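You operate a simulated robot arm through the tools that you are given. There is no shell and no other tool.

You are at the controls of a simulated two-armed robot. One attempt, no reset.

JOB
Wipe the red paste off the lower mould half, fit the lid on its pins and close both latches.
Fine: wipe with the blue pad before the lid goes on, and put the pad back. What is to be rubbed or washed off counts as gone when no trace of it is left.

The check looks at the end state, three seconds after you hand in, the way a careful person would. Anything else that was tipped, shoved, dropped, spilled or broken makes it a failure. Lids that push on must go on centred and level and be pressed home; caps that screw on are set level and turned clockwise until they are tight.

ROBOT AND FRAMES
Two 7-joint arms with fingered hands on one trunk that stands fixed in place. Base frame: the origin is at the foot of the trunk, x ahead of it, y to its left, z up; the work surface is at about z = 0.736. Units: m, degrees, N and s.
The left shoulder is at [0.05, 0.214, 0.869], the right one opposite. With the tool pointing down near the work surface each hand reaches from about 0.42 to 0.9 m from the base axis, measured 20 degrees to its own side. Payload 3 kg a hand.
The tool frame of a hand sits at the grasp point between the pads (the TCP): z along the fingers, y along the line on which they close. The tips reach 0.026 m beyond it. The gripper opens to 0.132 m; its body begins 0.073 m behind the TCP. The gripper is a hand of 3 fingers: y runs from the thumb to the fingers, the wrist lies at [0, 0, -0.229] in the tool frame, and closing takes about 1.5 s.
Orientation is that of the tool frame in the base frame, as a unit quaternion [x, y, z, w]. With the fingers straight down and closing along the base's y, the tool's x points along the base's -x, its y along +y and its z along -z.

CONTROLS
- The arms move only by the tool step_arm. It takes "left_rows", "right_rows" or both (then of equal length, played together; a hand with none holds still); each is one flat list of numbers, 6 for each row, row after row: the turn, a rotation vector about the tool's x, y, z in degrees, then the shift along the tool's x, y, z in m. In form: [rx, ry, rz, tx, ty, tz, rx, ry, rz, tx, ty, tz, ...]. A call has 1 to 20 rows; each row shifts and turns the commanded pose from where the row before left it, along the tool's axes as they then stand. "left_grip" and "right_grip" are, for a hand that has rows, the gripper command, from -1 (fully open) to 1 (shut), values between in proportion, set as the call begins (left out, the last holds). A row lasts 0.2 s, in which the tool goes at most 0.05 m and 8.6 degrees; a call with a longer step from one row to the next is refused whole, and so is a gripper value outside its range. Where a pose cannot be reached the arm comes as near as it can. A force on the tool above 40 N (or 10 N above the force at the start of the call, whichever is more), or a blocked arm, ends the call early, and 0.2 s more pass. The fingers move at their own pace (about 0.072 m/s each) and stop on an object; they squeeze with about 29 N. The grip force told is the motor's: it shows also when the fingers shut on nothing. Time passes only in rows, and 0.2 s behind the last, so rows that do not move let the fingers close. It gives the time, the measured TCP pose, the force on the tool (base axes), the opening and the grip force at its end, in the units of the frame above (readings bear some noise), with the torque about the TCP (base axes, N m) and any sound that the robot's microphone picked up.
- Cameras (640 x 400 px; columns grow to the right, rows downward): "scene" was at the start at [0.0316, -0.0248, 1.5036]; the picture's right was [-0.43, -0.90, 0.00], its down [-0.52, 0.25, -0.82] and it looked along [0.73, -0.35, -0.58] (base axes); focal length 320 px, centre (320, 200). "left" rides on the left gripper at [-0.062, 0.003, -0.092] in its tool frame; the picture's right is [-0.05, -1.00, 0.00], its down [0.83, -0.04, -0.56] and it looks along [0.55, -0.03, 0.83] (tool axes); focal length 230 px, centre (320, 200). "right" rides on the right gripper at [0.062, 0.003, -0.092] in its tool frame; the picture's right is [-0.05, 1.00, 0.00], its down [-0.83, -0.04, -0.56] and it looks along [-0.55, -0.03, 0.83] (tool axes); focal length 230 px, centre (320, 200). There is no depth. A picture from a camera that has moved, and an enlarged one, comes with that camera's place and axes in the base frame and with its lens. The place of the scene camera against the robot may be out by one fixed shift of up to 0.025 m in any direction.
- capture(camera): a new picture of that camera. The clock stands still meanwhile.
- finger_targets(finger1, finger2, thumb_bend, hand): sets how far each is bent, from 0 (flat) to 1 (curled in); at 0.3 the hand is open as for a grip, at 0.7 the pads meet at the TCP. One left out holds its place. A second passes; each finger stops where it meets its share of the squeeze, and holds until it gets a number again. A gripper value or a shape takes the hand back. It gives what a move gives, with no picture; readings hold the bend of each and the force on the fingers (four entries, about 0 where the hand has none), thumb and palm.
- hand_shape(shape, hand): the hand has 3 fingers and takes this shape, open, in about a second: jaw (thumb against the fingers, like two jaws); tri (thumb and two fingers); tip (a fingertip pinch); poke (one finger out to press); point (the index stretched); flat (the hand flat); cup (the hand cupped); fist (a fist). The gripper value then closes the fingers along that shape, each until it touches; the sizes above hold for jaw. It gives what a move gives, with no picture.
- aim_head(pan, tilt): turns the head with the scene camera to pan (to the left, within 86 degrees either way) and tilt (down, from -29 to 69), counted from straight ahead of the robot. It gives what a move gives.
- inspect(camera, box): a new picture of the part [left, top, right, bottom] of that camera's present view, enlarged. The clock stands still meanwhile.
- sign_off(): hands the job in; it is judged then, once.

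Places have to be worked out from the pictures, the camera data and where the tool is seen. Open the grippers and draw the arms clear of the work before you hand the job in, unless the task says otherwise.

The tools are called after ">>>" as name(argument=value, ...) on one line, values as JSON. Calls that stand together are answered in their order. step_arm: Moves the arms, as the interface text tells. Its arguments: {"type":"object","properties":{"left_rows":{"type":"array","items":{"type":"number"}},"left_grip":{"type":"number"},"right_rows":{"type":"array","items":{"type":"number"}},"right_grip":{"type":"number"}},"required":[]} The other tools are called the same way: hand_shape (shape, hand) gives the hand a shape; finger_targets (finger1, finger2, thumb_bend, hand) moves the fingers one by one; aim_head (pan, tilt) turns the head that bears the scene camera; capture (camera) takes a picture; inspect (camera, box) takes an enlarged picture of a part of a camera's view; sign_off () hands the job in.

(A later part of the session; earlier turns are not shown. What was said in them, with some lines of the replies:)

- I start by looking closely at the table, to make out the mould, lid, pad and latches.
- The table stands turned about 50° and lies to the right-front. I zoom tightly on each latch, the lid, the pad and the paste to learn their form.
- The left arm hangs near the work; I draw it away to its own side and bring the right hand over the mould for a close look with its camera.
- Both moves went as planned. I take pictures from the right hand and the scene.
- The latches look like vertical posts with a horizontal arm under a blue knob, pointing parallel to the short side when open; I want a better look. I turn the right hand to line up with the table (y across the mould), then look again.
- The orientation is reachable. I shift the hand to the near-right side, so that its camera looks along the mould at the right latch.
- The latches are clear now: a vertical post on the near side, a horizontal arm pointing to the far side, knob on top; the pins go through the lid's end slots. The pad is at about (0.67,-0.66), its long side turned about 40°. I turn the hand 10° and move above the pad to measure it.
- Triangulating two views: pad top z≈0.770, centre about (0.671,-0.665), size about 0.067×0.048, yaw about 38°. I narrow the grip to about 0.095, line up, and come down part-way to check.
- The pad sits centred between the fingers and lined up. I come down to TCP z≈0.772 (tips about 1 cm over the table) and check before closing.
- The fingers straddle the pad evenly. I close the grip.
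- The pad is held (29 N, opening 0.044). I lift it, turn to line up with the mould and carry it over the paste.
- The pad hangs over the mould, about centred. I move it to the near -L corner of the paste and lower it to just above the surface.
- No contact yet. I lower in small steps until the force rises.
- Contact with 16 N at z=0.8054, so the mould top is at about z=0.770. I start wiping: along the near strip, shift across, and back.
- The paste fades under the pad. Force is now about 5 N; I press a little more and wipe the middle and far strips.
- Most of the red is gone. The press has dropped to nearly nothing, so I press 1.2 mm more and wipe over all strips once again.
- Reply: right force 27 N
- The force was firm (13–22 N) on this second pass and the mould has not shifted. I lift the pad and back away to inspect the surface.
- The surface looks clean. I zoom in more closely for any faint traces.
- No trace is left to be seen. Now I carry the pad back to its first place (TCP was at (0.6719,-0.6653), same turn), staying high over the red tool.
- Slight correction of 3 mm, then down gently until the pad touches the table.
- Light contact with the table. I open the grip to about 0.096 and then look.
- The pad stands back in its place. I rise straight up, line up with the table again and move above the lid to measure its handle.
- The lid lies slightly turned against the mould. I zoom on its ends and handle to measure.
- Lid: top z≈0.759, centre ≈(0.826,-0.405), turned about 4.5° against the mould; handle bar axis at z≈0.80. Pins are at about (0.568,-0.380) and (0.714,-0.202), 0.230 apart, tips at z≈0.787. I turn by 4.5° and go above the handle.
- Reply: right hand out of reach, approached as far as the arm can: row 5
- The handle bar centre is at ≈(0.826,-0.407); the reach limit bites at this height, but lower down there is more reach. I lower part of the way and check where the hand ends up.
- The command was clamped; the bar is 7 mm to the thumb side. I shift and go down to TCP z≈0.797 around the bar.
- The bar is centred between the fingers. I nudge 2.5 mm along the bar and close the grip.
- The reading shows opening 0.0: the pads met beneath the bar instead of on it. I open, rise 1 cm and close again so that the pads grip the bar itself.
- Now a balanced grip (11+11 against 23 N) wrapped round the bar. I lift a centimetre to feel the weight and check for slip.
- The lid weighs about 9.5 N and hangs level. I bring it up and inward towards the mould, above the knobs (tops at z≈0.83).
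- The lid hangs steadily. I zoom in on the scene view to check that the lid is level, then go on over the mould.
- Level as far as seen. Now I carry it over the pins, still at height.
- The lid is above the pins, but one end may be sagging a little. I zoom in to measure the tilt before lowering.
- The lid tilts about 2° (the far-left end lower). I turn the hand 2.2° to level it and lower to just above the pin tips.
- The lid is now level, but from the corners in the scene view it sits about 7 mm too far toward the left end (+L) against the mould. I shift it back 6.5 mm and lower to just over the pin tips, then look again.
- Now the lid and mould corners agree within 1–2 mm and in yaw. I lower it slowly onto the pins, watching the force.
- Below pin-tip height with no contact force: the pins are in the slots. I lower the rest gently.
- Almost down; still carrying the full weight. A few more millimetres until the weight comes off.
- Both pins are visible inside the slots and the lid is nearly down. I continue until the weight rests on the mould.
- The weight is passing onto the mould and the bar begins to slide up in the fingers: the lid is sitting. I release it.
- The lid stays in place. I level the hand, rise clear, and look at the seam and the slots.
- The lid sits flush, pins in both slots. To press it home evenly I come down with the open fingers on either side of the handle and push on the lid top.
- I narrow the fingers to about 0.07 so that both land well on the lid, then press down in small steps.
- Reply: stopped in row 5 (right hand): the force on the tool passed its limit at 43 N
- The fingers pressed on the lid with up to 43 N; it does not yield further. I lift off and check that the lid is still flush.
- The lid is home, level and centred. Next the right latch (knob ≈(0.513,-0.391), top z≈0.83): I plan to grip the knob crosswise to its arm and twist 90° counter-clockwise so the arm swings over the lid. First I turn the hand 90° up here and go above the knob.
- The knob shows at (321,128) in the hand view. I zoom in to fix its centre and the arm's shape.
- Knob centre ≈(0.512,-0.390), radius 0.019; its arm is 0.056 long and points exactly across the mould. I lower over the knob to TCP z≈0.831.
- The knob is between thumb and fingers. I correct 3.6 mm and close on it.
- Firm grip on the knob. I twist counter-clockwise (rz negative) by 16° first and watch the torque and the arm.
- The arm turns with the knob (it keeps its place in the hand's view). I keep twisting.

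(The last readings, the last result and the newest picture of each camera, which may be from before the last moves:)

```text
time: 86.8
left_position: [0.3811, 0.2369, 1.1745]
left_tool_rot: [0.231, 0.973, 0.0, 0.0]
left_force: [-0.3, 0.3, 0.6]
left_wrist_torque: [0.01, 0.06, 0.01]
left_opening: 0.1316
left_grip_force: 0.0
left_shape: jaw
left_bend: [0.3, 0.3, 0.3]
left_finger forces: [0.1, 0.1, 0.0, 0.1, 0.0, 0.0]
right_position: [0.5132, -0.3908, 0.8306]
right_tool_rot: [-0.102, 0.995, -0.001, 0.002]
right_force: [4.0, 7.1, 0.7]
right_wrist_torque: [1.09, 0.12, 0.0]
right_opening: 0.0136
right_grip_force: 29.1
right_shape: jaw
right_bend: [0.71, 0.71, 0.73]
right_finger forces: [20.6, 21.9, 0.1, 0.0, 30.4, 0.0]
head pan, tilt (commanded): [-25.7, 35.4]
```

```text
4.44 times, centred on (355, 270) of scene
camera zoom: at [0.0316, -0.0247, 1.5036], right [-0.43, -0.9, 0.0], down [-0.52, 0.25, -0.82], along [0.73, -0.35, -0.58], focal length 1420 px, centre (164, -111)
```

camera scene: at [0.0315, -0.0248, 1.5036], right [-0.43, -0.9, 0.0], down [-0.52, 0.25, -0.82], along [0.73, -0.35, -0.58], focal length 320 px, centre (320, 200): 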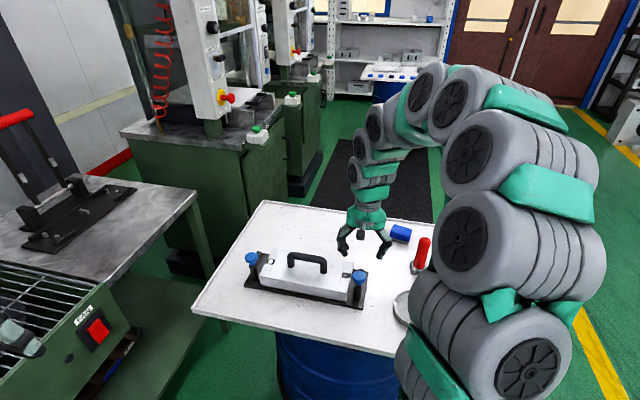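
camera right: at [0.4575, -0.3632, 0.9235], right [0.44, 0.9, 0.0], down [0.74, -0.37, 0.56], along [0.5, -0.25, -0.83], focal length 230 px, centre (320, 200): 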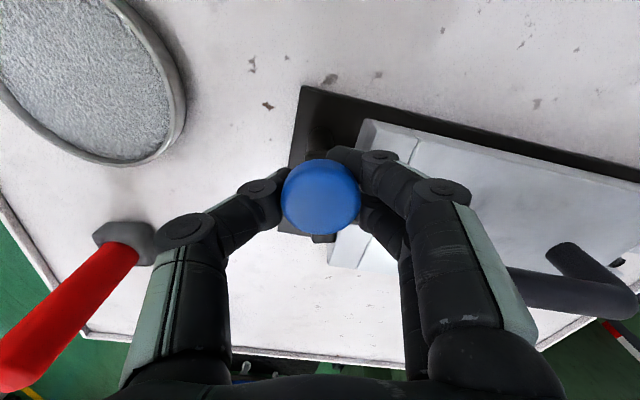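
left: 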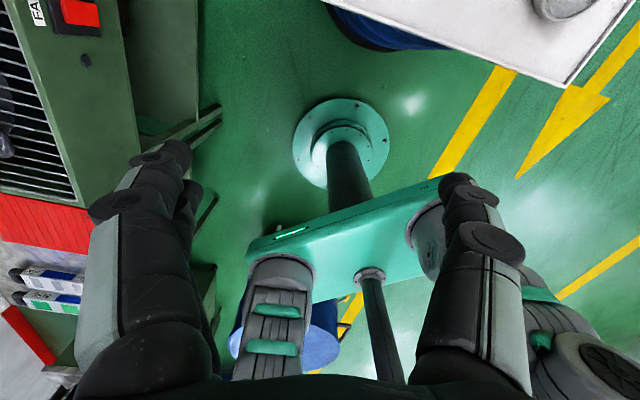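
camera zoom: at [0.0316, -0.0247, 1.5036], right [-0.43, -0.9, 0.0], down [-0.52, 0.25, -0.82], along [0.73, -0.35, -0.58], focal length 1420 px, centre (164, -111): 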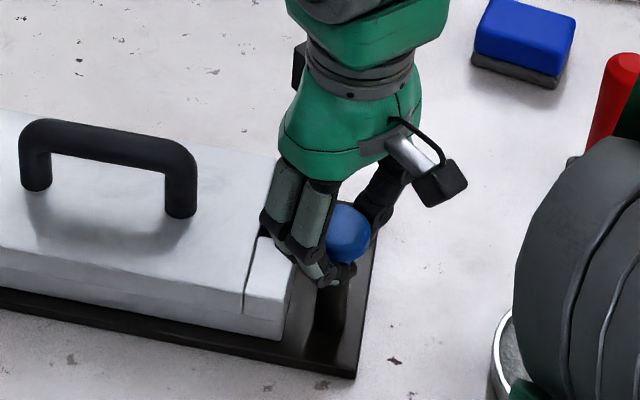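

The knob turns freely. Before going on I check the whole scene, since the forearm appears near the red tool in the picture.

>>> capture(camera="scene")

>>> capture(camera="right")

```text
taken
camera scene: at [0.0316, -0.0247, 1.5036], right [-0.43, -0.9, 0.0], down [-0.52, 0.25, -0.82], along [0.73, -0.35, -0.58], focal length 320 px, centre (320, 200)
```

scene: 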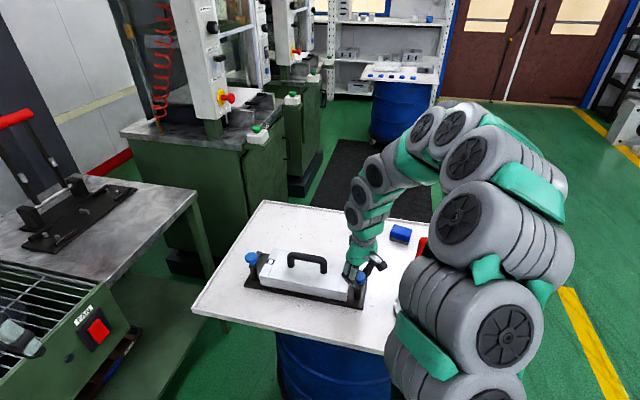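

```text
taken
camera right: at [0.4522, -0.4004, 0.9235], right [-0.15, 0.99, 0.0], down [0.82, 0.13, 0.56], along [0.55, 0.08, -0.83], focal length 230 px, centre (320, 200)
```

right: 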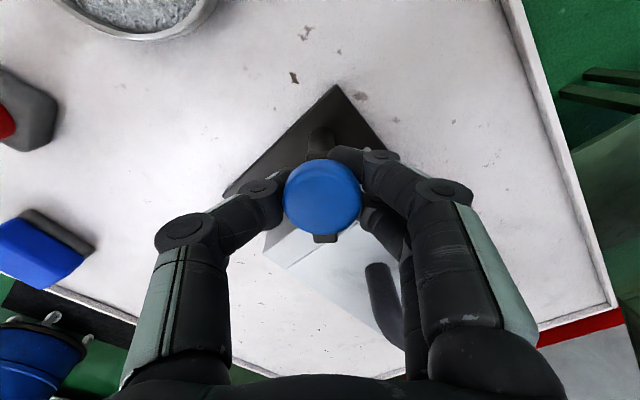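

All clear. I twist the remaining 39°.

>>> step_arm(right_rows=[0, 0, -5, 0, 0, 0, 0, 0, -5, 0, 0, 0, 0, 0, -5, 0, 0, 0, 0, 0, -5, 0, 0, 0, 0, 0, -5, 0, 0, 0, 0, 0, -5, 0, 0, 0, 0, 0, -5, 0, 0, 0, 0, 0, -4, 0, 0, 0, 0, 0, 0, 0, 0, 0])

>>> capture(camera="right")

>>> inspect(camera="scene", box=[315, 225, 395, 315])

```text
time: 88.8
left_position: [0.3812, 0.2369, 1.1751]
left_tool_rot: [0.231, 0.973, -0.001, 0.0]
left_force: [-0.2, 0.7, -0.1]
left_wrist_torque: [0.03, 0.0, -0.01]
left_opening: 0.1322
left_grip_force: 0.0
left_shape: jaw
left_bend: [0.3, 0.3, 0.3]
left_finger forces: [0.0, 0.1, 0.0, 0.1, 0.1, 0.0]
right_position: [0.514, -0.3917, 0.8321]
right_tool_rot: [-0.428, 0.904, -0.001, 0.002]
right_force: [14.6, 9.6, -15.8]
right_wrist_torque: [0.65, 0.42, 0.02]
right_opening: 0.0128
right_grip_force: 29.2
right_shape: jaw
right_bend: [0.71, 0.71, 0.73]
right_finger forces: [14.1, 15.9, 0.0, 0.0, 32.6, 0.0]
head pan, tilt (commanded): [-25.7, 35.4]
```

```text
taken
camera right: at [0.4712, -0.4365, 0.924], right [-0.74, 0.67, 0.0], down [0.56, 0.61, 0.56], along [0.38, 0.41, -0.83], focal length 230 px, centre (320, 200)
```

right: 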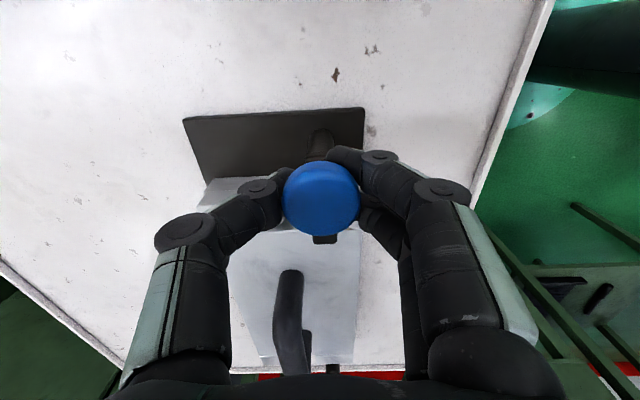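

```text
4.44 times, centred on (355, 270) of scene
camera zoom: at [0.0319, -0.0248, 1.5036], right [-0.43, -0.9, 0.0], down [-0.52, 0.25, -0.82], along [0.73, -0.35, -0.58], focal length 1420 px, centre (164, -111)
```

zoom: 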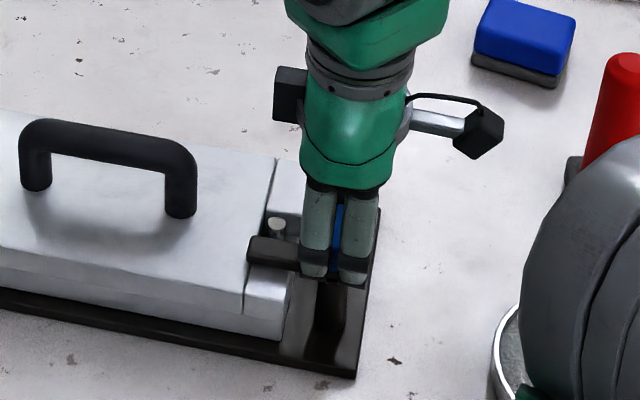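

The arm now lies over the lid's end block, parallel to the mould. I try 5° more to feel for the end stop.

>>> step_arm(right_rows=[0, 0, -2.5, 0, 0, 0, 0, 0, -2.5, 0, 0, 0, 0, 0, 0, 0, 0, 0])

>>> inspect(camera="scene", box=[330, 255, 380, 305])

```text
time: 89.6
left_position: [0.3819, 0.2374, 1.1749]
left_tool_rot: [0.23, 0.973, 0.0, -0.001]
left_force: [0.2, -1.0, -1.1]
left_wrist_torque: [0.0, 0.02, 0.01]
left_opening: 0.1319
left_grip_force: 0.0
left_shape: jaw
left_bend: [0.3, 0.3, 0.3]
left_finger forces: [0.1, 0.0, 0.0, 0.0, 0.0, 0.1]
right_position: [0.5138, -0.3912, 0.8313]
right_tool_rot: [-0.467, 0.884, -0.001, 0.002]
right_force: [7.9, 12.9, -8.2]
right_wrist_torque: [0.75, 0.64, -0.33]
right_opening: 0.0125
right_grip_force: 29.5
right_shape: jaw
right_bend: [0.71, 0.71, 0.73]
right_finger forces: [21.9, 18.1, 0.0, 0.0, 33.2, 0.0]
head pan, tilt (commanded): [-25.7, 35.4]
```

```text
8.00 times, centred on (355, 280) of scene
camera zoom: at [0.0318, -0.0247, 1.5036], right [-0.43, -0.9, 0.0], down [-0.52, 0.25, -0.82], along [0.73, -0.35, -0.58], focal length 2556 px, centre (40, -440)
```

zoom: 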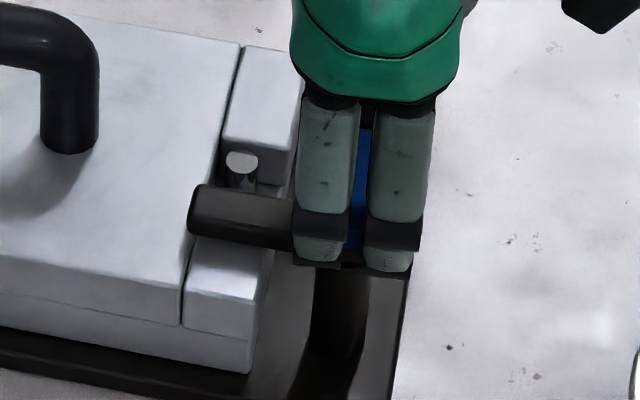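

The torque rises to 0.33 N m: the latch is at its stop, arm parallel to the lid. I open the grip and rise.

>>> step_arm(right_rows=[0, 0, 0, 0, 0, 0, 0, 0, 0, 0, 0, 0, 0, 0, 0, 0, 0, 0, 0, 0, 0, 0, 0, 0, 0, 0, 0, 0, 0, 0, 0, 0, 0, 0, 0, -0.02, 0, 0, 0, 0, 0, -0.04, 0, 0, 0, 0, 0, -0.04, 0, 0, 0, 0, 0, -0.04, 0, 0, 0, 0, 0, 0], right_grip=-0.06)

>>> capture(camera="right")

>>> inspect(camera="scene", box=[310, 245, 390, 310])

```text
time: 91.8
left_position: [0.3809, 0.2373, 1.1744]
left_tool_rot: [0.231, 0.973, -0.001, 0.0]
left_force: [-0.3, -0.2, 0.2]
left_wrist_torque: [0.01, 0.0, 0.01]
left_opening: 0.132
left_grip_force: 0.0
left_shape: jaw
left_bend: [0.3, 0.3, 0.3]
left_finger forces: [0.0, 0.0, 0.0, 0.1, 0.1, 0.0]
right_position: [0.5141, -0.3923, 0.9717]
right_tool_rot: [-0.467, 0.884, -0.001, 0.002]
right_force: [0.0, -0.1, -0.3]
right_wrist_torque: [-0.02, 0.01, 0.05]
right_opening: 0.0694
right_grip_force: 0.1
right_shape: jaw
right_bend: [0.72, 0.72, 0.7]
right_finger forces: [0.0, 0.0, 0.1, 0.0, 0.0, 0.1]
head pan, tilt (commanded): [-25.7, 35.4]
```

```text
taken
camera right: at [0.4755, -0.4405, 1.0636], right [-0.79, 0.61, 0.0], down [0.5, 0.66, 0.56], along [0.34, 0.44, -0.83], focal length 230 px, centre (320, 200)
```

right: 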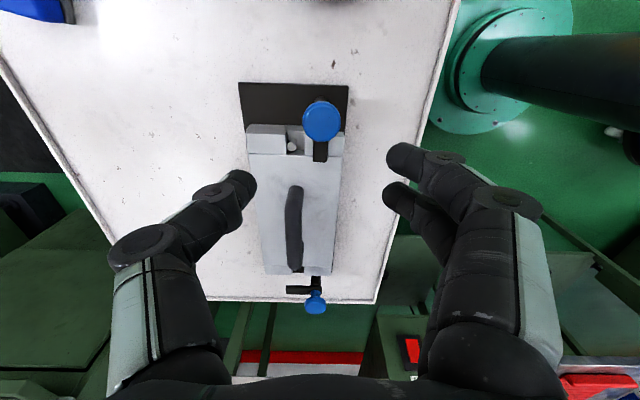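

```text
6.15 times, centred on (350, 278) of scene
camera zoom: at [0.0316, -0.0248, 1.5036], right [-0.43, -0.9, 0.0], down [-0.52, 0.25, -0.82], along [0.73, -0.35, -0.58], focal length 1967 px, centre (135, -277)
```

zoom: 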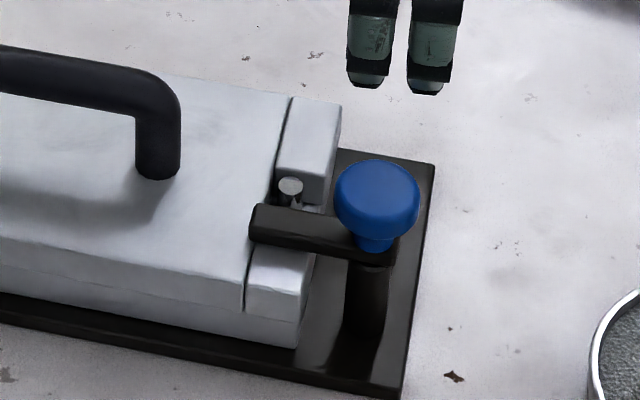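

The right latch is closed, arm over the lid. Now the left latch at ≈(0.715,-0.146): its arm must swing clockwise. I turn the hand so y is at about 100° and go above that knob.

>>> step_arm(right_rows=[0, 0, 7.6, 0, 0, 0, 0, 0, 7.6, 0, 0, 0, 0, 0, 7.6, 0, 0, 0, 0, 0, 7.6, 0, 0, 0, 0, 0, 7.6, 0, 0, 0, 0, 0, 7.7, 0, 0, 0, 0, 0, 0, -0.02676, 0.02307, 0, 0, 0, 0, -0.02676, 0.02307, 0, 0, 0, 0, -0.02676, 0.02307, 0, 0, 0, 0, -0.02676, 0.02307, 0, 0, 0, 0, -0.02676, 0.02307, 0, 0, 0, 0, -0.02676, 0.02307, 0, 0, 0, 0, -0.02676, 0.02307, 0, 0, 0, 0, -0.02676, 0.02307, 0, 0, 0, 0, -0.02676, 0.02307, 0, 0, 0, 0, 0, 0, 0.03, 0, 0, 0, 0, 0, 0])

>>> capture(camera="right")

>>> capture(camera="scene")

```text
time: 95.4
left_position: [0.3817, 0.236, 1.1749]
left_tool_rot: [0.23, 0.973, 0.001, 0.0]
left_force: [0.9, 0.6, -1.0]
left_wrist_torque: [0.0, -0.01, 0.04]
left_opening: 0.1317
left_grip_force: 0.1
left_shape: jaw
left_bend: [0.3, 0.3, 0.3]
left_finger forces: [0.0, 0.0, 0.1, 0.0, 0.0, 0.0]
right_position: [0.7133, -0.1443, 0.9432]
right_tool_rot: [-0.086, 0.996, -0.001, 0.002]
right_force: [-0.1, 0.8, -0.2]
right_wrist_torque: [0.02, 0.0, 0.0]
right_opening: 0.0697
right_grip_force: 0.0
right_shape: jaw
right_bend: [0.72, 0.72, 0.7]
right_finger forces: [0.0, 0.1, 0.0, 0.1, 0.0, 0.0]
head pan, tilt (commanded): [-25.7, 35.4]
```

```text
taken
camera right: at [0.6527, -0.1513, 1.0347], right [-0.12, 0.99, 0.0], down [0.82, 0.1, 0.56], along [0.55, 0.07, -0.83], focal length 230 px, centre (320, 200)
```

right: 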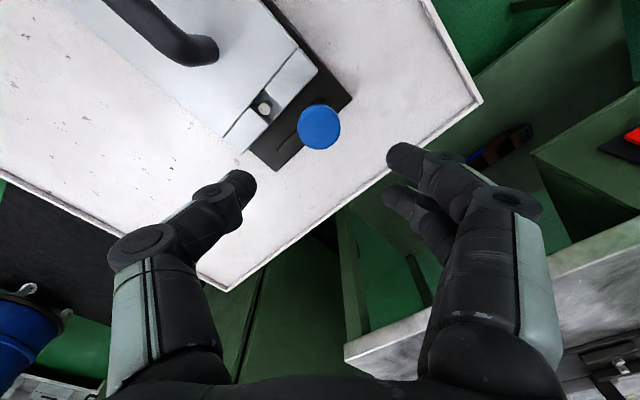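

```text
taken
camera scene: at [0.0316, -0.0248, 1.5036], right [-0.43, -0.9, 0.0], down [-0.52, 0.25, -0.82], along [0.73, -0.35, -0.58], focal length 320 px, centre (320, 200)
```

scene: 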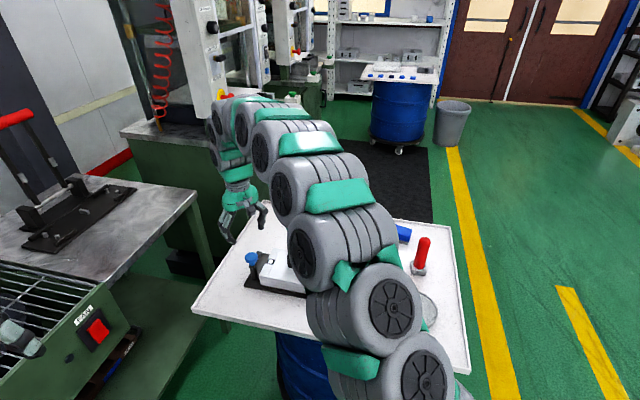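

Knob centre ≈(0.711,-0.146) from this view. I lower over it, to the same height as at the first latch, and close.

>>> step_arm(right_rows=[0, 0, 0, 0.002, -0.001, 0.025, 0, 0, 0, 0, 0, 0.03, 0, 0, 0, 0, 0, 0.03, 0, 0, 0, 0, 0, 0.0267, 0, 0, 0, 0, 0, 0])

>>> capture(camera="right")

```text
time: 96.6
left_position: [0.3814, 0.2364, 1.1755]
left_tool_rot: [0.23, 0.973, 0.0, 0.0]
left_force: [0.5, -0.4, 0.5]
left_wrist_torque: [-0.02, -0.01, 0.0]
left_opening: 0.1319
left_grip_force: 0.0
left_shape: jaw
left_bend: [0.3, 0.3, 0.3]
left_finger forces: [0.1, 0.1, 0.0, 0.0, 0.0, 0.1]
right_position: [0.7142, -0.1461, 0.8308]
right_tool_rot: [-0.086, 0.996, 0.0, 0.003]
right_force: [-0.7, 0.2, -0.4]
right_wrist_torque: [-0.04, 0.04, -0.01]
right_opening: 0.0697
right_grip_force: 0.1
right_shape: jaw
right_bend: [0.72, 0.72, 0.7]
right_finger forces: [0.1, 0.1, 0.0, 0.1, 0.0, 0.1]
head pan, tilt (commanded): [-25.7, 35.4]
```

```text
taken
camera right: at [0.6519, -0.1532, 0.9223], right [-0.12, 0.99, 0.0], down [0.82, 0.1, 0.56], along [0.56, 0.07, -0.83], focal length 230 px, centre (320, 200)
```

right: 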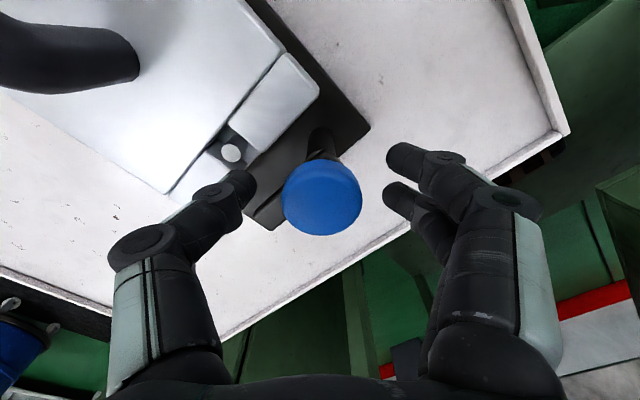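

The knob is centred under the hand. I close the grip on it.

>>> step_arm(right_rows=[0, 0, 0, 0.0012, 0.0006, 0, 0, 0, 0, 0, 0, 0, 0, 0, 0, 0, 0, 0, 0, 0, 0, 0, 0, 0, 0, 0, 0, 0, 0, 0, 0, 0, 0, 0, 0, 0, 0, 0, 0, 0, 0, 0], right_grip=1)

>>> capture(camera="right")

```text
time: 98.2
left_position: [0.3811, 0.2367, 1.1758]
left_tool_rot: [0.23, 0.973, -0.001, 0.001]
left_force: [0.0, 0.1, -0.3]
left_wrist_torque: [-0.02, 0.0, -0.01]
left_opening: 0.1319
left_grip_force: 0.1
left_shape: jaw
left_bend: [0.3, 0.3, 0.3]
left_finger forces: [0.0, 0.0, 0.1, 0.0, 0.0, 0.0]
right_position: [0.7117, -0.144, 0.8296]
right_tool_rot: [-0.087, 0.996, 0.0, 0.001]
right_force: [-1.4, -2.1, -7.9]
right_wrist_torque: [0.51, 0.23, -0.07]
right_opening: 0.0127
right_grip_force: 28.9
right_shape: jaw
right_bend: [0.71, 0.71, 0.73]
right_finger forces: [14.5, 13.8, 0.0, 0.0, 29.8, 0.0]
head pan, tilt (commanded): [-25.7, 35.4]
```

```text
taken
camera right: at [0.6504, -0.1526, 0.9218], right [-0.12, 0.99, 0.0], down [0.82, 0.1, 0.56], along [0.55, 0.07, -0.83], focal length 230 px, centre (320, 200)
```

right: 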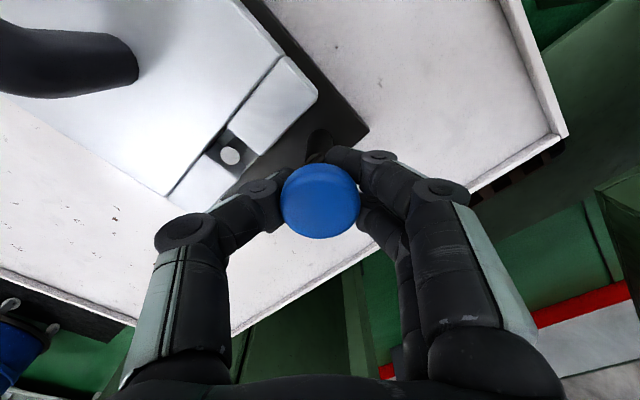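

Firm grip as before. I twist clockwise (rz positive) by 40°.

>>> step_arm(right_rows=[0, 0, 4, 0, 0, 0, 0, 0, 5, 0, 0, 0, 0, 0, 5, 0, 0, 0, 0, 0, 5, 0, 0, 0, 0, 0, 5, 0, 0, 0, 0, 0, 5, 0, 0, 0, 0, 0, 5, 0, 0, 0, 0, 0, 6, 0, 0, 0, 0, 0, 0, 0, 0, 0])

>>> capture(camera="right")

>>> capture(camera="scene")

```text
time: 100.2
left_position: [0.3819, 0.2373, 1.1748]
left_tool_rot: [0.23, 0.973, 0.0, 0.0]
left_force: [0.4, -0.1, -0.3]
left_wrist_torque: [0.01, 0.0, -0.02]
left_opening: 0.1315
left_grip_force: 0.0
left_shape: jaw
left_bend: [0.3, 0.3, 0.3]
left_finger forces: [0.0, 0.0, 0.0, 0.0, 0.0, 0.0]
right_position: [0.7114, -0.1442, 0.8312]
right_tool_rot: [0.26, 0.966, 0.0, 0.001]
right_force: [-10.9, 8.8, -26.6]
right_wrist_torque: [0.85, 0.01, 0.02]
right_opening: 0.0107
right_grip_force: 28.6
right_shape: jaw
right_bend: [0.7, 0.7, 0.73]
right_finger forces: [20.1, 15.3, 0.1, 0.0, 33.5, 0.1]
head pan, tilt (commanded): [-25.7, 35.4]
```

```text
taken
camera right: at [0.6599, -0.1118, 0.9227], right [0.55, 0.84, 0.0], down [0.7, -0.45, 0.56], along [0.47, -0.3, -0.83], focal length 230 px, centre (320, 200)
```

right: 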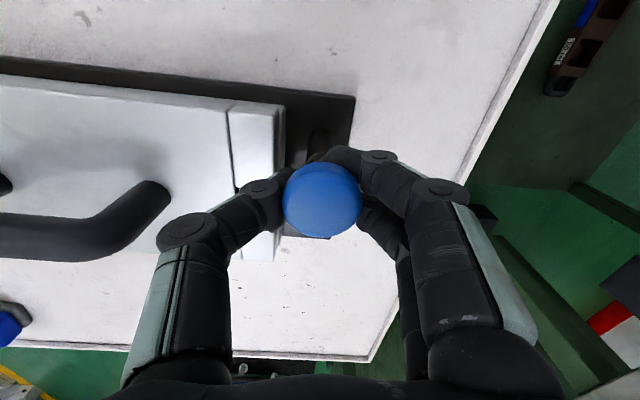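

```text
taken
camera scene: at [0.0318, -0.0248, 1.5036], right [-0.43, -0.9, 0.0], down [-0.52, 0.25, -0.82], along [0.73, -0.35, -0.58], focal length 320 px, centre (320, 200)
```

scene: 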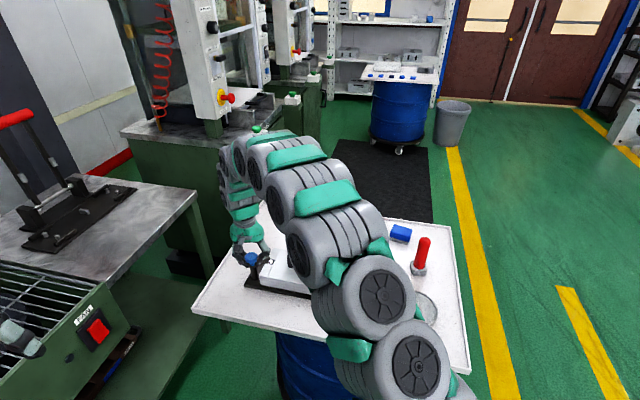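

The force shows the hand pulling up on the knob a little; I check the arm position closely before going on.

>>> inspect(camera="scene", box=[225, 220, 305, 290])

>>> inspect(camera="right", box=[230, 110, 400, 260])

```text
5.71 times, centred on (265, 255) of scene
camera zoom: at [0.0318, -0.0248, 1.5036], right [-0.43, -0.9, 0.0], down [-0.52, 0.25, -0.82], along [0.73, -0.35, -0.58], focal length 1826 px, centre (634, -114)
```

zoom: 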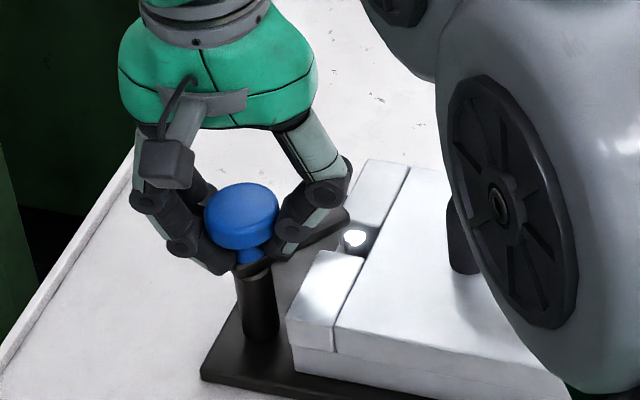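

```text
2.67 times, centred on (315, 185) of right
camera zoom: at [0.6599, -0.1118, 0.9227], right [0.55, 0.84, 0.0], down [0.7, -0.45, 0.56], along [0.47, -0.3, -0.83], focal length 614 px, centre (333, 240)
```

zoom: 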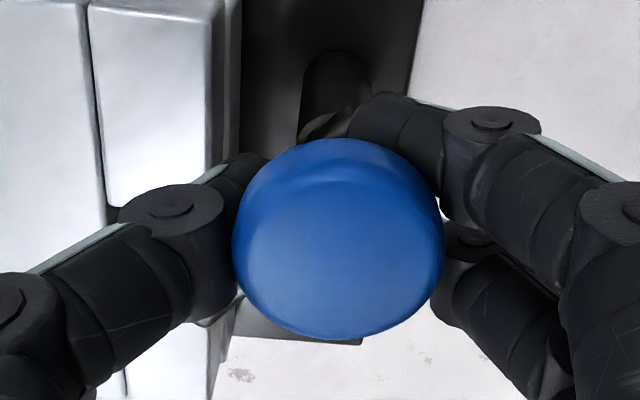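

The arm has swung about 40°. I relieve the pull by 1 mm and keep twisting to see whether the wrist still follows.

>>> step_arm(right_rows=[0, 0, 4, 0, 0, 0.001, 0, 0, 5, 0, 0, 0, 0, 0, 5, 0, 0, 0, 0, 0, 5, 0, 0, 0, 0, 0, 0, 0, 0, 0])

>>> inspect(camera="scene", box=[225, 220, 305, 290])

```text
time: 101.4
left_position: [0.3812, 0.2371, 1.1757]
left_tool_rot: [0.23, 0.973, 0.0, 0.001]
left_force: [0.3, 0.9, 0.2]
left_wrist_torque: [0.0, -0.01, 0.03]
left_opening: 0.1319
left_grip_force: 0.1
left_shape: jaw
left_bend: [0.3, 0.3, 0.3]
left_finger forces: [0.1, 0.0, 0.1, 0.1, 0.0, 0.0]
right_position: [0.7121, -0.1453, 0.8295]
right_tool_rot: [0.415, 0.91, 0.001, 0.002]
right_force: [-16.1, 19.0, 4.6]
right_wrist_torque: [0.99, 0.11, -0.04]
right_opening: 0.0111
right_grip_force: 28.5
right_shape: jaw
right_bend: [0.7, 0.71, 0.73]
right_finger forces: [30.1, 13.1, 0.0, 0.0, 36.1, 0.0]
head pan, tilt (commanded): [-25.7, 35.4]
```

```text
5.71 times, centred on (265, 255) of scene
camera zoom: at [0.0313, -0.0245, 1.5036], right [-0.43, -0.9, 0.0], down [-0.52, 0.25, -0.82], along [0.73, -0.35, -0.58], focal length 1826 px, centre (634, -114)
```

zoom: 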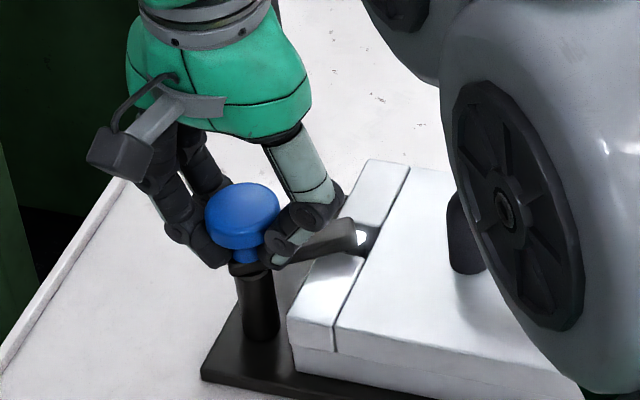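

The wrist follows well (59° done). There is a 25 N side force, so I ease the hand 1.2 mm in that direction while twisting on.

>>> step_arm(right_rows=[0, 0, 3, 0.0012, 0, 0, 0, 0, 5, 0, 0, 0, 0, 0, 5, 0, 0, 0, 0, 0, 5, 0, 0, 0, 0, 0, 0, 0, 0, 0])

>>> inspect(camera="scene", box=[225, 220, 305, 290])

```text
time: 102.6
left_position: [0.3809, 0.2367, 1.175]
left_tool_rot: [0.23, 0.973, 0.0, 0.0]
left_force: [-0.9, 0.0, 0.2]
left_wrist_torque: [-0.01, -0.01, 0.01]
left_opening: 0.1319
left_grip_force: 0.1
left_shape: jaw
left_bend: [0.3, 0.3, 0.3]
left_finger forces: [0.0, 0.0, 0.1, 0.0, 0.0, 0.0]
right_position: [0.7111, -0.1454, 0.8302]
right_tool_rot: [0.554, 0.833, 0.002, 0.002]
right_force: [-0.1, 11.7, 3.0]
right_wrist_torque: [0.69, -0.44, 0.02]
right_opening: 0.011
right_grip_force: 29.0
right_shape: jaw
right_bend: [0.7, 0.71, 0.73]
right_finger forces: [25.0, 14.9, 0.0, 0.0, 30.9, 0.0]
head pan, tilt (commanded): [-25.7, 35.4]
```

```text
5.71 times, centred on (265, 255) of scene
camera zoom: at [0.0315, -0.0247, 1.5036], right [-0.43, -0.9, 0.0], down [-0.52, 0.25, -0.82], along [0.73, -0.35, -0.58], focal length 1826 px, centre (634, -114)
```

zoom: 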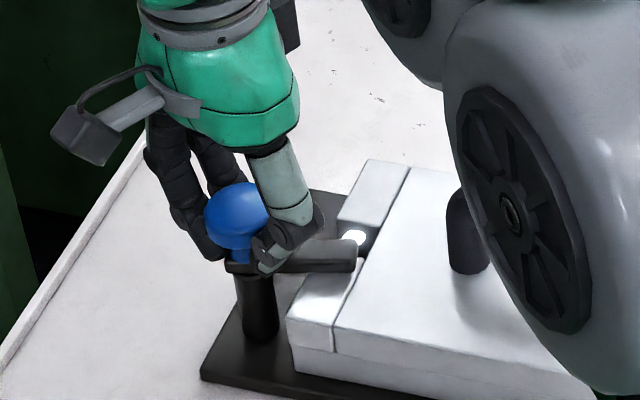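

77° done; about 13° remain. I twist on to the stop.

>>> step_arm(right_rows=[0, 0, 4, 0, 0, 0, 0, 0, 4, 0, 0, 0, 0, 0, 4, 0, 0, 0, 0, 0, 0, 0, 0, 0])

>>> inspect(camera="scene", box=[225, 220, 305, 290])

```text
time: 103.6
left_position: [0.3825, 0.2371, 1.1756]
left_tool_rot: [0.23, 0.973, 0.0, -0.001]
left_force: [-0.4, 0.1, -0.2]
left_wrist_torque: [0.01, 0.0, 0.02]
left_opening: 0.132
left_grip_force: 0.0
left_shape: jaw
left_bend: [0.3, 0.3, 0.3]
left_finger forces: [0.1, 0.0, 0.0, 0.0, 0.0, 0.1]
right_position: [0.7115, -0.1447, 0.8303]
right_tool_rot: [0.638, 0.77, 0.002, 0.002]
right_force: [4.3, 7.0, 8.1]
right_wrist_torque: [0.45, -0.58, 0.0]
right_opening: 0.0115
right_grip_force: 29.2
right_shape: jaw
right_bend: [0.7, 0.71, 0.73]
right_finger forces: [24.0, 16.9, 0.1, 0.0, 30.1, 0.0]
head pan, tilt (commanded): [-25.7, 35.4]
```

```text
5.71 times, centred on (265, 255) of scene
camera zoom: at [0.0315, -0.0247, 1.5036], right [-0.43, -0.9, 0.0], down [-0.52, 0.25, -0.82], along [0.73, -0.35, -0.58], focal length 1826 px, centre (634, -114)
```

zoom: 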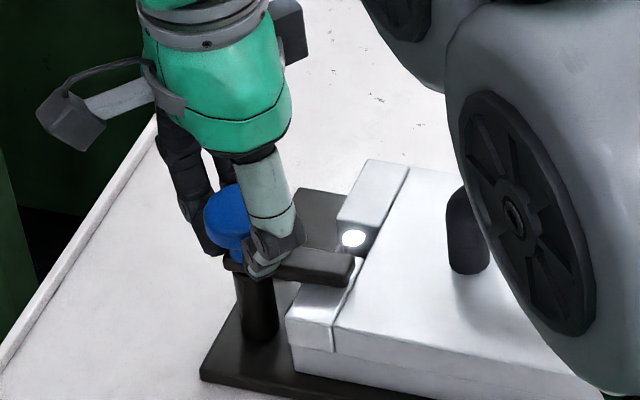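

At about 89° now, with no stop torque yet. A few degrees more until it stops.

>>> step_arm(right_rows=[0, 0, 2.5, 0, 0, 0, 0, 0, 2.5, 0, 0, 0, 0, 0, 0, 0, 0, 0])

>>> inspect(camera="scene", box=[235, 235, 295, 290])

```text
time: 104.4
left_position: [0.3812, 0.2379, 1.1753]
left_tool_rot: [0.23, 0.973, 0.0, 0.0]
left_force: [-0.2, -0.4, 0.3]
left_wrist_torque: [-0.01, -0.02, -0.02]
left_opening: 0.132
left_grip_force: 0.2
left_shape: jaw
left_bend: [0.3, 0.3, 0.3]
left_finger forces: [0.0, 0.1, 0.1, 0.0, 0.0, 0.1]
right_position: [0.7104, -0.1446, 0.8295]
right_tool_rot: [0.67, 0.743, 0.0, 0.001]
right_force: [8.3, 3.6, -1.0]
right_wrist_torque: [0.61, -0.93, 0.45]
right_opening: 0.0111
right_grip_force: 29.2
right_shape: jaw
right_bend: [0.7, 0.71, 0.74]
right_finger forces: [33.3, 18.6, 0.0, 0.0, 29.0, 0.0]
head pan, tilt (commanded): [-25.7, 35.4]
```

```text
7.27 times, centred on (265, 262) of scene
camera zoom: at [0.0317, -0.0248, 1.5036], right [-0.43, -0.9, 0.0], down [-0.52, 0.25, -0.82], along [0.73, -0.35, -0.58], focal length 2324 px, centre (720, -254)
```

zoom: 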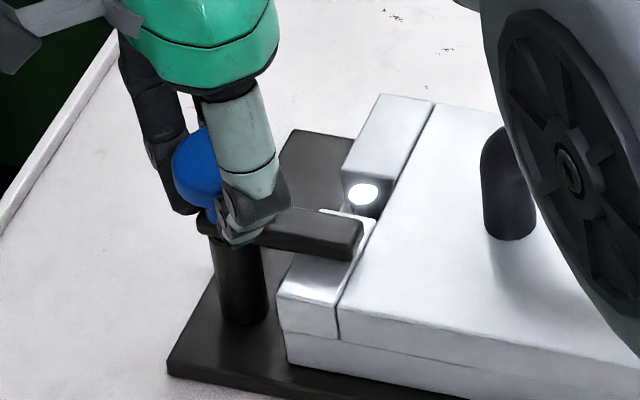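

The torque rises to 0.45 N m: the stop. I open the grip and rise straight up.

>>> step_arm(right_rows=[0, 0, 0, 0, 0, 0, 0, 0, 0, 0, 0, 0, 0, 0, 0, 0, 0, 0, 0, 0, 0, 0, 0, 0, 0, 0, 0, 0, 0, 0, 0, 0, 0, 0, 0, -0.02, 0, 0, 0, 0, 0, -0.04, 0, 0, 0, 0, 0, -0.04, 0, 0, 0, 0, 0, -0.04, 0, 0, 0, 0, 0, -0.04, 0, 0, 0, 0, 0, 0], right_grip=-0.06)

>>> inspect(camera="scene", box=[235, 235, 305, 295])

>>> capture(camera="right")

```text
time: 106.8
left_position: [0.3818, 0.2362, 1.1752]
left_tool_rot: [0.23, 0.973, 0.001, 0.001]
left_force: [0.0, -0.2, -0.1]
left_wrist_torque: [0.0, -0.01, -0.03]
left_opening: 0.132
left_grip_force: 0.0
left_shape: jaw
left_bend: [0.3, 0.3, 0.3]
left_finger forces: [0.0, 0.0, 0.0, 0.1, 0.1, 0.1]
right_position: [0.711, -0.1443, 1.0124]
right_tool_rot: [0.67, 0.743, 0.001, 0.001]
right_force: [-0.1, 0.0, 0.4]
right_wrist_torque: [0.01, 0.0, -0.02]
right_opening: 0.0695
right_grip_force: 0.0
right_shape: jaw
right_bend: [0.72, 0.72, 0.7]
right_finger forces: [0.1, 0.1, 0.0, 0.0, 0.0, 0.0]
head pan, tilt (commanded): [-25.7, 35.4]
```

```text
6.67 times, centred on (270, 265) of scene
camera zoom: at [0.0315, -0.0248, 1.5036], right [-0.43, -0.9, 0.0], down [-0.52, 0.25, -0.82], along [0.73, -0.35, -0.58], focal length 2130 px, centre (653, -233)
```

zoom: 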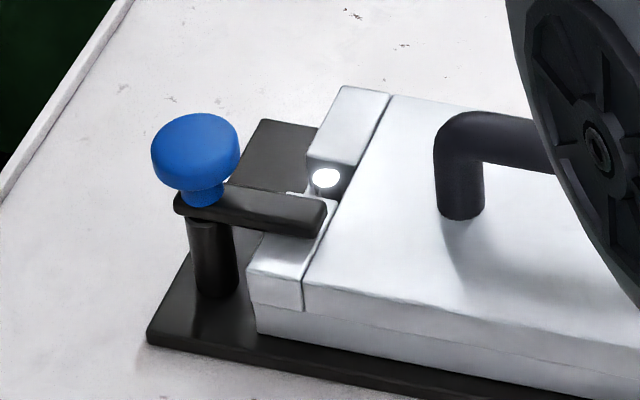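

```text
taken
camera right: at [0.7071, -0.0828, 1.1034], right [1.0, 0.05, 0.0], down [0.04, -0.83, 0.56], along [0.03, -0.56, -0.83], focal length 230 px, centre (320, 200)
```

right: 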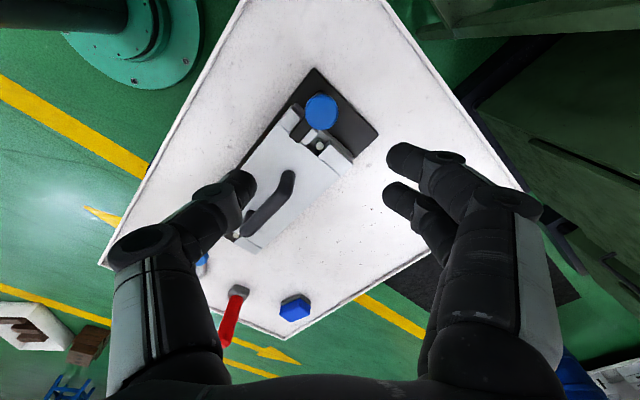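

Both arms are over the lid. I zoom in on each latch to confirm they stayed closed and the lid is still flush.

>>> inspect(camera="scene", box=[240, 243, 285, 285])

>>> capture(camera="scene")

>>> inspect(camera="right", box=[220, 50, 400, 270])

```text
9.52 times, centred on (262, 264) of scene
camera zoom: at [0.0315, -0.0248, 1.5036], right [-0.43, -0.9, 0.0], down [-0.52, 0.25, -0.82], along [0.73, -0.35, -0.58], focal length 3044 px, centre (868, -410)
```

zoom: 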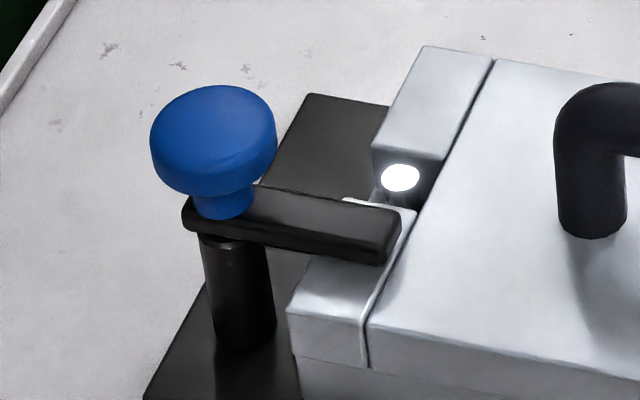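

```text
taken
camera scene: at [0.0315, -0.0248, 1.5036], right [-0.43, -0.9, 0.0], down [-0.52, 0.25, -0.82], along [0.73, -0.35, -0.58], focal length 320 px, centre (320, 200)
```

scene: 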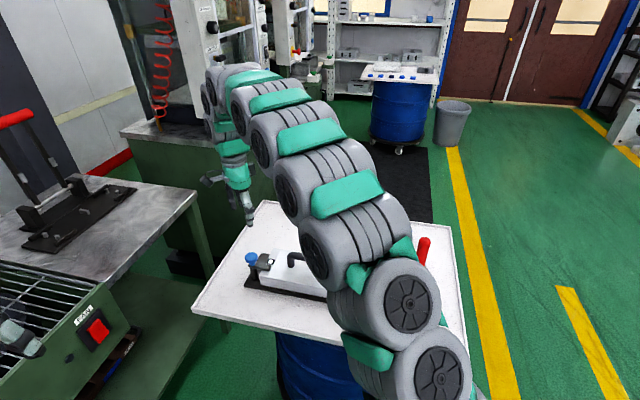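

```text
1.82 times, centred on (310, 160) of right
camera zoom: at [0.7071, -0.0828, 1.1034], right [1.0, 0.05, 0.0], down [0.04, -0.83, 0.56], along [0.03, -0.56, -0.83], focal length 418 px, centre (338, 273)
```

zoom: 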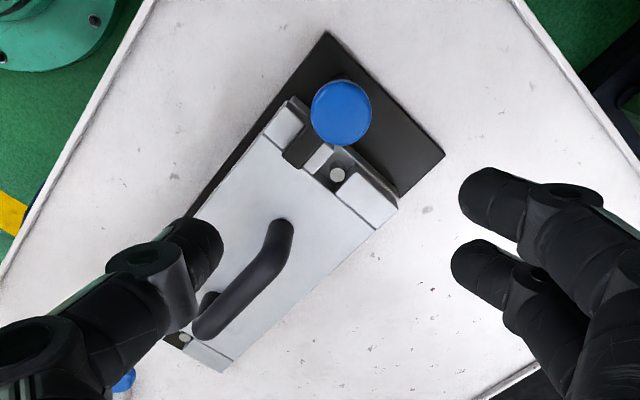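

Both latches are closed and the lid is flush with the pins in the slots. I turn the wrist back and draw the right arm up and away to its starting place.

>>> step_arm(right_rows=[0, 0, -8.2, 0, 0, 0, 0, 0, -8.2, 0, 0, 0, 0, 0, -8.2, 0, 0, 0, 0, 0, -8.2, 0, 0, 0, 0, 0, -8.2, 0, 0, 0, 0, 0, -8.2, 0, 0, 0, 0, 0, -8.2, 0, 0, 0, 0, 0, 0, 0.0106, -0.0388, -0.012, 0, 0, 0, 0.0106, -0.0388, -0.012, 0, 0, 0, 0.0106, -0.0388, -0.012, 0, 0, 0, 0.0106, -0.0388, -0.014, 0, 0, 0, 0.0106, -0.0388, -0.014, 0, 0, 0, 0.0106, -0.0388, -0.014, 0, 0, 0, 0.0106, -0.0388, -0.014, 0, 0, 0, 0.0106, -0.0388, -0.015, 0, 0, 0, 0.0106, -0.0388, -0.015, 0, 0, 0, 0.0106, -0.0388, -0.015, 0, 0, 0, 0.0106, -0.0388, -0.015, 0, 0, 0, 0, 0, 0], right_grip=-1)

>>> capture(camera="scene")

>>> inspect(camera="scene", box=[190, 190, 470, 365])

>>> capture(camera="right")

```text
time: 110.8
left_position: [0.3809, 0.2365, 1.1752]
left_tool_rot: [0.23, 0.973, 0.0, -0.001]
left_force: [1.0, 1.3, 1.3]
left_wrist_torque: [0.03, -0.02, -0.03]
left_opening: 0.1319
left_grip_force: 0.1
left_shape: jaw
left_bend: [0.3, 0.3, 0.3]
left_finger forces: [0.1, 0.0, 0.0, 0.0, 0.0, 0.1]
right_position: [0.4151, -0.4744, 1.1616]
right_tool_rot: [0.231, 0.973, 0.0, 0.002]
right_force: [0.1, 0.0, -0.4]
right_wrist_torque: [-0.01, 0.02, 0.03]
right_opening: 0.1319
right_grip_force: 0.0
right_shape: jaw
right_bend: [0.3, 0.3, 0.3]
right_finger forces: [0.0, 0.1, 0.0, 0.0, 0.1, 0.1]
head pan, tilt (commanded): [-25.7, 35.4]
```

```text
taken
camera scene: at [0.0315, -0.0248, 1.5036], right [-0.43, -0.9, 0.0], down [-0.52, 0.25, -0.82], along [0.73, -0.35, -0.58], focal length 320 px, centre (320, 200)
```

scene: 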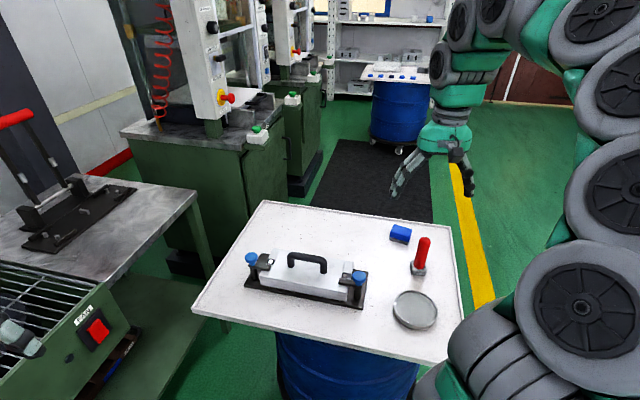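

```text
2.29 times, centred on (330, 278) of scene
camera zoom: at [0.0315, -0.0248, 1.5036], right [-0.43, -0.9, 0.0], down [-0.52, 0.25, -0.82], along [0.73, -0.35, -0.58], focal length 730 px, centre (297, 23)
```

zoom: 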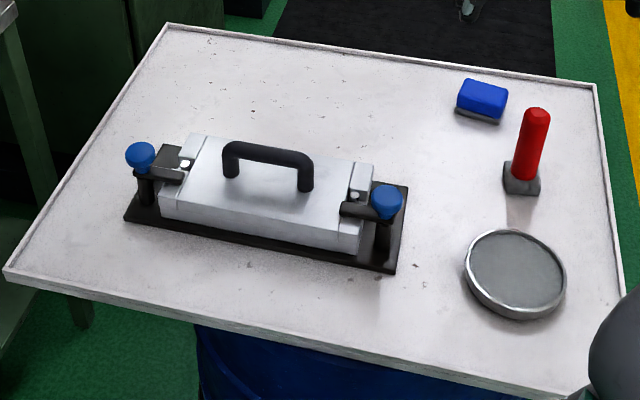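

```text
taken
camera right: at [0.3607, -0.4431, 1.2536], right [0.5, 0.87, 0.0], down [0.72, -0.41, 0.56], along [0.49, -0.28, -0.83], focal length 230 px, centre (320, 200)
```

right: 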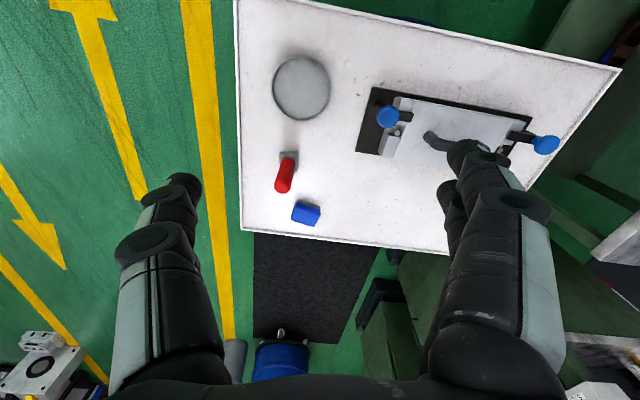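

All other things stand as before. One last close look at both latches and the seam.

>>> inspect(camera="scene", box=[240, 235, 310, 295])

>>> inspect(camera="scene", box=[310, 250, 380, 310])

>>> inspect(camera="scene", box=[370, 210, 450, 290])

```text
6.67 times, centred on (275, 265) of scene
camera zoom: at [0.0315, -0.0248, 1.5036], right [-0.43, -0.9, 0.0], down [-0.52, 0.25, -0.82], along [0.73, -0.35, -0.58], focal length 2130 px, centre (620, -233)
```

zoom: 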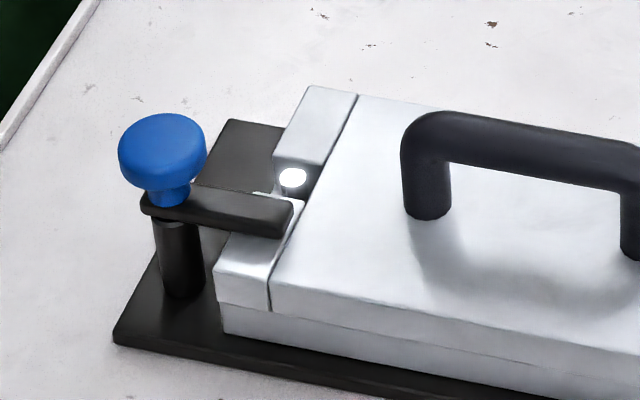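

```text
6.67 times, centred on (345, 280) of scene
camera zoom: at [0.0315, -0.0248, 1.5036], right [-0.43, -0.9, 0.0], down [-0.52, 0.25, -0.82], along [0.73, -0.35, -0.58], focal length 2130 px, centre (153, -333)
```

zoom: 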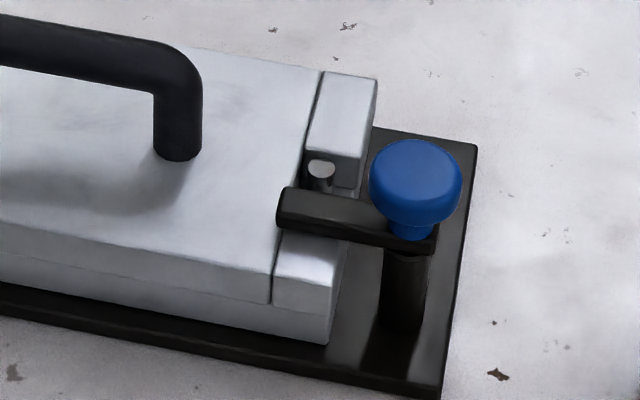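

```text
5.00 times, centred on (410, 250) of scene
camera zoom: at [0.0315, -0.0248, 1.5036], right [-0.43, -0.9, 0.0], down [-0.52, 0.25, -0.82], along [0.73, -0.35, -0.58], focal length 1598 px, centre (-130, -50)
```

zoom: 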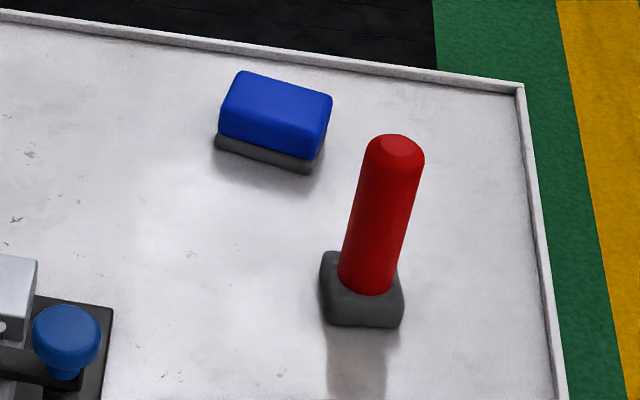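

The paste is wiped off and the pad stands in its old place. The lid sits flush on its pins, both latch arms are swung to their stops over the lid, and the grippers are open with the arms clear, so I hand the job in.

>>> sign_off()

```text
The job is handed in.
```

The mould is wiped, its lid is on and pressed home, and both latches are closed. I've handed the job in; no result from the check has come back yet.

- **Wiping:** I went over the red paste twice with the blue pad. No trace showed in close-up afterwards, and the pad is back where it stood.
- **Lid:** it sits level and flush with a pin in each end slot. I pressed it down with a force that peaked at 43 N on one side of the handle. It did not sink any further.
- **Latches:** I turned each knob about 90° until it met its stop, so both arms now lie over the lid's ends.
- **The rest:** the red-handled tool and the round dish look untouched. Both grippers are open and the arms are clear of the table.
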